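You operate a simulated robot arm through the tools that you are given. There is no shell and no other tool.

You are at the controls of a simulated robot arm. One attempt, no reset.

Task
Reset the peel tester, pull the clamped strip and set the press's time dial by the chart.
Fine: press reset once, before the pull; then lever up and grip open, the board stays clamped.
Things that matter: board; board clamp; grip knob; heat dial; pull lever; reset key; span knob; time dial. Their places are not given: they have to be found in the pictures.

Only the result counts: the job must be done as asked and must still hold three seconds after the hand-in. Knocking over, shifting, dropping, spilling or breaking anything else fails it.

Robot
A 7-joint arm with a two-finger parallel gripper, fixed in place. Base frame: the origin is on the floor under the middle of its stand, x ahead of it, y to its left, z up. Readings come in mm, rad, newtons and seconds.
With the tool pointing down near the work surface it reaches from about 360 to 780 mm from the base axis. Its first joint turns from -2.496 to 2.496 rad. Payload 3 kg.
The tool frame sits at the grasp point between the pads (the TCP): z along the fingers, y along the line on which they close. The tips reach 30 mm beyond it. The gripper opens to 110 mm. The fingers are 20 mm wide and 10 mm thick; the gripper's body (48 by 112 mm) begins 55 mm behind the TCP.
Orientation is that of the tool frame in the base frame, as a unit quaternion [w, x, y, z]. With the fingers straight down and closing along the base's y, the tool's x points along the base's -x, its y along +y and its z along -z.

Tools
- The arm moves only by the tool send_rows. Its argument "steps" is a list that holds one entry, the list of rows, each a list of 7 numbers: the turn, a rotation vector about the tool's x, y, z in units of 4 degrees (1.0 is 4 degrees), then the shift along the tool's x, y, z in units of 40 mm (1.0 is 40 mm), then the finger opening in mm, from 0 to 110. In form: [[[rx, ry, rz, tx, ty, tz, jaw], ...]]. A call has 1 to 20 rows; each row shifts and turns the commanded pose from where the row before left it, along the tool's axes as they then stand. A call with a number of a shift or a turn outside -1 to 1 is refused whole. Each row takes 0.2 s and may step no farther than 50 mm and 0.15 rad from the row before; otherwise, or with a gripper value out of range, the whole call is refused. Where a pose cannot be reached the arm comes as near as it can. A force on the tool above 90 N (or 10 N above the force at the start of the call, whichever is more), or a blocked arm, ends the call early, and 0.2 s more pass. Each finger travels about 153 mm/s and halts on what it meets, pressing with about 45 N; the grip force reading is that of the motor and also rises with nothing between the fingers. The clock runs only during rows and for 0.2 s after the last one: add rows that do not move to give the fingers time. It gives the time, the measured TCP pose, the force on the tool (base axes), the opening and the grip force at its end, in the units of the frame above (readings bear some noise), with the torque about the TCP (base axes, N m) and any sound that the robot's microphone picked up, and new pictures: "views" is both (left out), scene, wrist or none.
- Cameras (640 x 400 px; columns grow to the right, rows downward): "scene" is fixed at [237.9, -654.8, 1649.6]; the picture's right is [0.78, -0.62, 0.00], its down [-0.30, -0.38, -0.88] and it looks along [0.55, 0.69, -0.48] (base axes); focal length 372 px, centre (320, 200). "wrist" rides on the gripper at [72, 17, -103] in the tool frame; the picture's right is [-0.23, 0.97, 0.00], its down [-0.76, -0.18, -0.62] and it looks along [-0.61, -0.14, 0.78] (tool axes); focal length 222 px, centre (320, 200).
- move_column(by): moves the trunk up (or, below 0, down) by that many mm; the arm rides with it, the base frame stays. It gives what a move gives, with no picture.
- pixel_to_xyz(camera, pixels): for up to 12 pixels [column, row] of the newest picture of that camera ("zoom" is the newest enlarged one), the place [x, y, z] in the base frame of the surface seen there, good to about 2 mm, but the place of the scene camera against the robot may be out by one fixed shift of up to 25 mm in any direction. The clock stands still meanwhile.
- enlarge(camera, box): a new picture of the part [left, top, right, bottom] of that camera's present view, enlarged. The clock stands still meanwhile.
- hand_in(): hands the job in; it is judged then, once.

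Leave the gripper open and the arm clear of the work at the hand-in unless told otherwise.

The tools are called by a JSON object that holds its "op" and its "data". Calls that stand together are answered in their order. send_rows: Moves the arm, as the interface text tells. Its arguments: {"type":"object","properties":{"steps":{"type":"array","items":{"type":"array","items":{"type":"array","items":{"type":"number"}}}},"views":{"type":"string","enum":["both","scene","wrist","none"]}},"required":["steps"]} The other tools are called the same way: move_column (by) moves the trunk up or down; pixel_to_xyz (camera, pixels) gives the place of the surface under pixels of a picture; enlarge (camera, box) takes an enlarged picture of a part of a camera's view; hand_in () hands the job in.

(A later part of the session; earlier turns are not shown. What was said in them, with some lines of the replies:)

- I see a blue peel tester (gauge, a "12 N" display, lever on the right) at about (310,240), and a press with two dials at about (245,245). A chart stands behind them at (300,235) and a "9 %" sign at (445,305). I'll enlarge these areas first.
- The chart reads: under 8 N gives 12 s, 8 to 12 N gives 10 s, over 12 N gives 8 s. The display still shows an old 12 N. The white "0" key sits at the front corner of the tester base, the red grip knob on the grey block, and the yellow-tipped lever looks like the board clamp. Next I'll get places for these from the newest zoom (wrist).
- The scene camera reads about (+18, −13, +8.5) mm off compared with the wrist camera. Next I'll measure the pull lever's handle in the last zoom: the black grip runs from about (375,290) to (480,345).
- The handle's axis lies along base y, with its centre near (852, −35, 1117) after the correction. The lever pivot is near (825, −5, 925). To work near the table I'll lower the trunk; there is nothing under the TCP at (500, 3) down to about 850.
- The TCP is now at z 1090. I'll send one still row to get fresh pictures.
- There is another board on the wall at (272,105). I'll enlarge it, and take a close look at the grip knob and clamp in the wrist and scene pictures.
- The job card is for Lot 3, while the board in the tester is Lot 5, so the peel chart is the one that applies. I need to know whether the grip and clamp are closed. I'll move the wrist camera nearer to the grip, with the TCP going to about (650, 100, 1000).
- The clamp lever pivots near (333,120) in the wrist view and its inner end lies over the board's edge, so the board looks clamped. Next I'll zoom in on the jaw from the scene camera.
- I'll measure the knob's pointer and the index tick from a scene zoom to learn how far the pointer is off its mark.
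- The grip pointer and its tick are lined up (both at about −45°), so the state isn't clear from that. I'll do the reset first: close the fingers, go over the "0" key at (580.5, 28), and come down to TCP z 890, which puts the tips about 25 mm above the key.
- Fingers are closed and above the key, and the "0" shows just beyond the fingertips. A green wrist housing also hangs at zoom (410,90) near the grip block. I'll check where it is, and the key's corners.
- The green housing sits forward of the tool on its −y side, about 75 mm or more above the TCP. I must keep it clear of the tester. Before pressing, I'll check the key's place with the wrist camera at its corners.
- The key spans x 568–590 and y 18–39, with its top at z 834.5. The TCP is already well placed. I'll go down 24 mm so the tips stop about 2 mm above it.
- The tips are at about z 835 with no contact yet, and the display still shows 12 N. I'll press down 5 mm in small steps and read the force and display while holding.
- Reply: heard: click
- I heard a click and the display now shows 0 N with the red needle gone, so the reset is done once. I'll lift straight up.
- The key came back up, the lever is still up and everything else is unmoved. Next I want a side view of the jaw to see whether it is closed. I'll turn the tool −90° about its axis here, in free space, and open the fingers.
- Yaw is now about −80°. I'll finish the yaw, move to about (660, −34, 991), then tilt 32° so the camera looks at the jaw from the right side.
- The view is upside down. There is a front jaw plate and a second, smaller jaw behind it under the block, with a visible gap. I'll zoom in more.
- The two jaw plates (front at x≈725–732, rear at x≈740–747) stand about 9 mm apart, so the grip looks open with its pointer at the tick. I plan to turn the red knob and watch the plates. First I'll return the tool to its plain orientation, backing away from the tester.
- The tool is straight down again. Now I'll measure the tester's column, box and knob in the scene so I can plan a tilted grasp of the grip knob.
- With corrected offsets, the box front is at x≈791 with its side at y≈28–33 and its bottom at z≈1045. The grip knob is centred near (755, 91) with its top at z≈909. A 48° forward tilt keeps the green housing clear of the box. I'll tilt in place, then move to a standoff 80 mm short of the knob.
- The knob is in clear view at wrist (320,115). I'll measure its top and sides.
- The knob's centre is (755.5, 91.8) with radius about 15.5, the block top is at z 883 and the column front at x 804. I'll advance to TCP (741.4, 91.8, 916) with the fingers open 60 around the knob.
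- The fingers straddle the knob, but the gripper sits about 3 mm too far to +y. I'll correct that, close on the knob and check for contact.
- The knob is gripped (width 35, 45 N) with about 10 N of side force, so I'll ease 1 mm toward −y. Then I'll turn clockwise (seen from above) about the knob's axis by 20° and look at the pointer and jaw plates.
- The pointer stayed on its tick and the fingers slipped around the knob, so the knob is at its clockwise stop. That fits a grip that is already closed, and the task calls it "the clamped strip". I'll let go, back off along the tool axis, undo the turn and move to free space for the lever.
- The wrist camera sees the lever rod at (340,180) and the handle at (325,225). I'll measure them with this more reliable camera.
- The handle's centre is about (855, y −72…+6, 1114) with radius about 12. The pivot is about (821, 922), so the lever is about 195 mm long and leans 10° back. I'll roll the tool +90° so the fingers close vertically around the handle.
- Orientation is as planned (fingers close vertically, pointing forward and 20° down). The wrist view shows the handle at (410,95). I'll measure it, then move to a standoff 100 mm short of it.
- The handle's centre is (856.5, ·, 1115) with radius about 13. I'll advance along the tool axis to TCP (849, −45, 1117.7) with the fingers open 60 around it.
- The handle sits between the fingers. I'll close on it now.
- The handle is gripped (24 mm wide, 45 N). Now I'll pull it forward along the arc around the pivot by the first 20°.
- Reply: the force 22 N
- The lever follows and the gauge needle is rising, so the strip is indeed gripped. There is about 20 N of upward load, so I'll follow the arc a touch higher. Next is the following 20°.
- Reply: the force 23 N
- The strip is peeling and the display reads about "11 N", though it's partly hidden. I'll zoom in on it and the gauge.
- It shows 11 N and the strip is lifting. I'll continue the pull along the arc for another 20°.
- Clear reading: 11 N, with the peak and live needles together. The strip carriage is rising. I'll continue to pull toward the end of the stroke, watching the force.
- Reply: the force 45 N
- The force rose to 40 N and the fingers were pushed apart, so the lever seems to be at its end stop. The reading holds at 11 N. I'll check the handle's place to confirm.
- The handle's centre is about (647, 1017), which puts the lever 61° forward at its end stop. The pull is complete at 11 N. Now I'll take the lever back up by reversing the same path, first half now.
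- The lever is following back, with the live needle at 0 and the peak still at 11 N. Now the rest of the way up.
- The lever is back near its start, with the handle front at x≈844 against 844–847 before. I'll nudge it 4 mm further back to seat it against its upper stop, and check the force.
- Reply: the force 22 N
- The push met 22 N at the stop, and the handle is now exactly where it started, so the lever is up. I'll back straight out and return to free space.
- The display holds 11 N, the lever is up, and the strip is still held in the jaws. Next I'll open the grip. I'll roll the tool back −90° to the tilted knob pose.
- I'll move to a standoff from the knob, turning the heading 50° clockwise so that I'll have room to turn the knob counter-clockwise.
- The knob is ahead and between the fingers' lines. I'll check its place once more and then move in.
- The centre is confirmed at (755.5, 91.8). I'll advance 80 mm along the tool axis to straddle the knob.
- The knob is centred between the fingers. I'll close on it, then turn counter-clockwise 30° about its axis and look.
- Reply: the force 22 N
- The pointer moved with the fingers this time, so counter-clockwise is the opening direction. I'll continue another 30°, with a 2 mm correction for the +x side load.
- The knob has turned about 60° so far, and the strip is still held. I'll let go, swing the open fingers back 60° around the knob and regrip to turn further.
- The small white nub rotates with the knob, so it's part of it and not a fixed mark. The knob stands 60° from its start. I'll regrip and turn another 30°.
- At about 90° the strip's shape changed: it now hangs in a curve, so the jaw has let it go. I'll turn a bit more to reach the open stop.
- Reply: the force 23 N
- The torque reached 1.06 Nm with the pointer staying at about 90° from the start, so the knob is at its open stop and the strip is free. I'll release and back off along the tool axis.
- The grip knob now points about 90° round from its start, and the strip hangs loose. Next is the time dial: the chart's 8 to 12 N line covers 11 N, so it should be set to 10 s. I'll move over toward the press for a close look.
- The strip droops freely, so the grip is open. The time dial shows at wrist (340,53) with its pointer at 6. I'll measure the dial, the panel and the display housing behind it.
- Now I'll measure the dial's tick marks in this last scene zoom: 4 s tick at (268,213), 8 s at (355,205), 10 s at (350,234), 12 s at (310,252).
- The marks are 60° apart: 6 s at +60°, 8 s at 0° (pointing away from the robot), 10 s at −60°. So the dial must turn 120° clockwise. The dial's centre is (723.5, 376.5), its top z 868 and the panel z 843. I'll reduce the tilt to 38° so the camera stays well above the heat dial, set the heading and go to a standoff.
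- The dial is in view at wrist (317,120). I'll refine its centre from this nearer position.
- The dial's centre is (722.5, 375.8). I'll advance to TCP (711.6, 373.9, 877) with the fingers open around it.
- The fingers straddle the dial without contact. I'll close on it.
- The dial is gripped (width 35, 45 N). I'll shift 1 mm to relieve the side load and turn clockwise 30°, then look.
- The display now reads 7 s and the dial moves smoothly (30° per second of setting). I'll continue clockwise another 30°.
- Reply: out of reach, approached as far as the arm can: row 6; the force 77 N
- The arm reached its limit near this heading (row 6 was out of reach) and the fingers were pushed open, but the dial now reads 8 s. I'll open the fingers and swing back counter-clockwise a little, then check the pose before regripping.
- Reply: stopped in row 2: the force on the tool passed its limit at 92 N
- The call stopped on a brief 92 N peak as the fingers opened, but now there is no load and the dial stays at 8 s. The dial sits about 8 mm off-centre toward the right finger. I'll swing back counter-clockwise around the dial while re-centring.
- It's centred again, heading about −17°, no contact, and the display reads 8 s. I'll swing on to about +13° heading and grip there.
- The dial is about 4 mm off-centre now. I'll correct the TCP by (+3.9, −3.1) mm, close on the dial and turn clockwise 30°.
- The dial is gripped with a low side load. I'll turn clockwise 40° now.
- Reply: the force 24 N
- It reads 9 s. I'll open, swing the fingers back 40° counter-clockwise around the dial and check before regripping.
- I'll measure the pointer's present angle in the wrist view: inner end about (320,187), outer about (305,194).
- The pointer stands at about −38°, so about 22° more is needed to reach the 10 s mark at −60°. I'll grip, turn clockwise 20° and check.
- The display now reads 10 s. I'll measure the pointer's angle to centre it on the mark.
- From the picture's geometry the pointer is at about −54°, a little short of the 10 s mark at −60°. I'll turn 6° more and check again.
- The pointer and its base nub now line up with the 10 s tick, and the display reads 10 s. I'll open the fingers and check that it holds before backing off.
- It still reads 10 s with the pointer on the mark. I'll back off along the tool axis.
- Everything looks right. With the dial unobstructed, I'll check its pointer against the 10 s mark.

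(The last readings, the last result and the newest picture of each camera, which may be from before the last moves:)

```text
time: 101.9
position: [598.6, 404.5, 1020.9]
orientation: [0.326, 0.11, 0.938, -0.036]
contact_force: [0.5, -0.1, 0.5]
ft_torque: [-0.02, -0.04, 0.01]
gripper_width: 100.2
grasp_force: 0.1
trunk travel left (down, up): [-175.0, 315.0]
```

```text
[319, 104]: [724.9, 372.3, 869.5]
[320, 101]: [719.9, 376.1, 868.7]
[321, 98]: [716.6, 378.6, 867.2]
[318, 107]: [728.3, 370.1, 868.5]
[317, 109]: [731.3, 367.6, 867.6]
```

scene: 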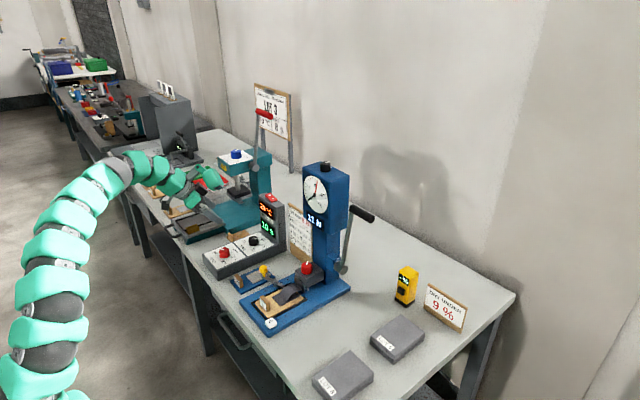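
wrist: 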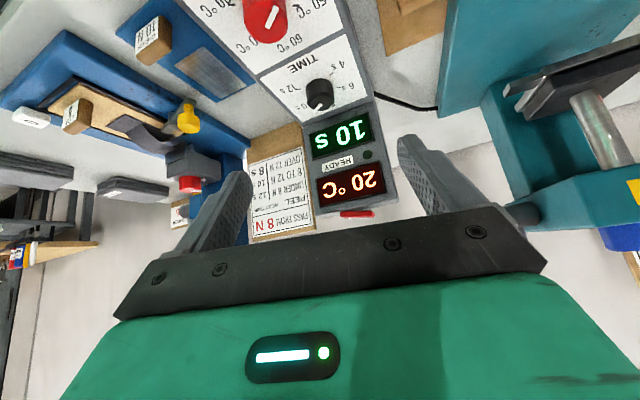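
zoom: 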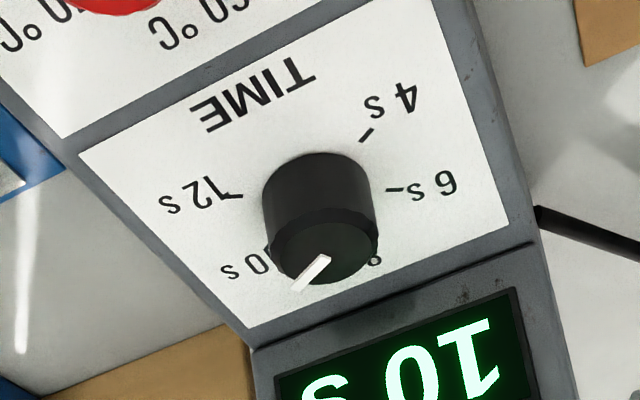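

The pointer lies on the 10 s line (its slope in the picture matches −60°) and the display reads 10 s. I'll lift the arm clear and back toward the robot.

{"op": "send_rows", "data": {"steps": [[[0, 0, 0, 0, 0, -1, 100], [0, 0, 0, 0, 0, -1, 100], [0, 0, 0, 0, -1, 0, 100], [0, 0, 0, 0, -1, 0, 100], [0, 0, 0, 0, -1, 0, 100], [0, 0, 0, 0, -1, 0, 100], [0, 0, 0, 0, 0, 0, 100], [0, 0, 0, 0, 0, 0, 100]]], "views": "both"}}

{"op": "enlarge", "data": {"camera": "scene", "box": [205, 150, 385, 340]}}

{"op": "enlarge", "data": {"camera": "scene", "box": [225, 245, 345, 335]}}

{"op": "enlarge", "data": {"camera": "scene", "box": [295, 155, 395, 285]}}

```text
time: 103.7
position: [513.8, 260.2, 1083.1]
orientation: [0.327, 0.11, 0.938, -0.036]
contact_force: [-0.6, -0.8, -0.3]
ft_torque: [-0.01, 0.04, -0.02]
gripper_width: 100.1
grasp_force: 0.1
trunk travel left (down, up): [-175.0, 315.0]
```

scene: 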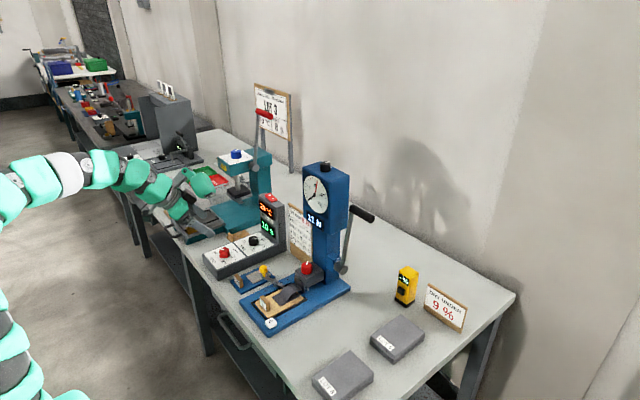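
wrist: 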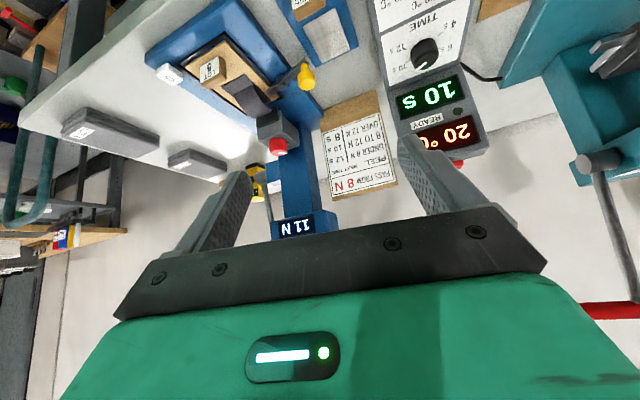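

```text
2.11 times, centred on (295, 245) of scene
```

zoom: 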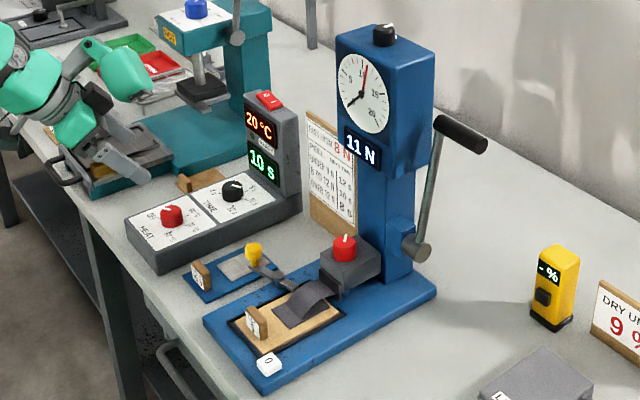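

```text
4.44 times, centred on (285, 290) of scene
```

zoom: 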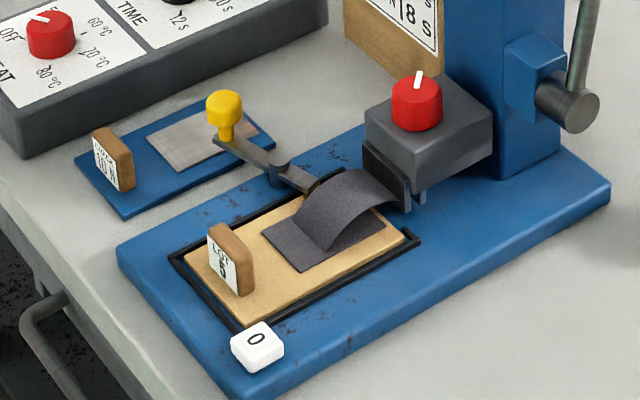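

```text
3.08 times, centred on (345, 220) of scene
```

zoom: 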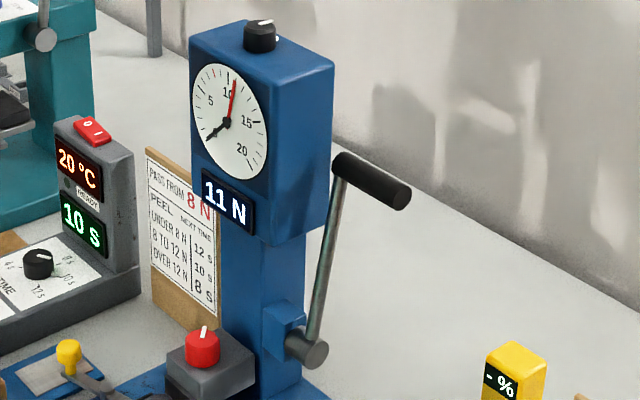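

The final state matches the task:
- **Tester:** reset was pressed once before the pull, and the display holds 11 N.
- **Lever and grip:** the lever is up, and the grip is open with the strip drooping free.
- **Board:** still under its clamp.
- **Press:** the time dial is at 10 s; heat and span are unchanged.
- **Arm:** clear of the work with the gripper open.

I'm handing in.

{"op": "hand_in", "data": {}}

```text
The job is handed in.
```

I reset the tester, pulled the strip and set the press's time dial to 10 s. I've handed it in, and no verdict has come back.

- **Reset:** I pressed the key once before the pull, and the display went from 12 N to 0 N.
- **Pull:** The lever went to its end stop and the strip peeled at 11 N, which the display still holds.
- **Lever and grip:** The lever is back up against its stop. The grip knob is at its open stop and the strip hangs free.
- **Board:** It is still under its clamp.
- **Time dial:** The chart gives 10 s for 8 to 12 N. The dial points at the 10 s mark and the press display reads 10 s.
- **Heat dial and span knob:** Both look unchanged.

While I was turning the time dial, the arm reached its limit and the force on the tool briefly hit 92 N. In the pictures afterwards nothing looks shifted.

The arm is clear of the work with the gripper open.
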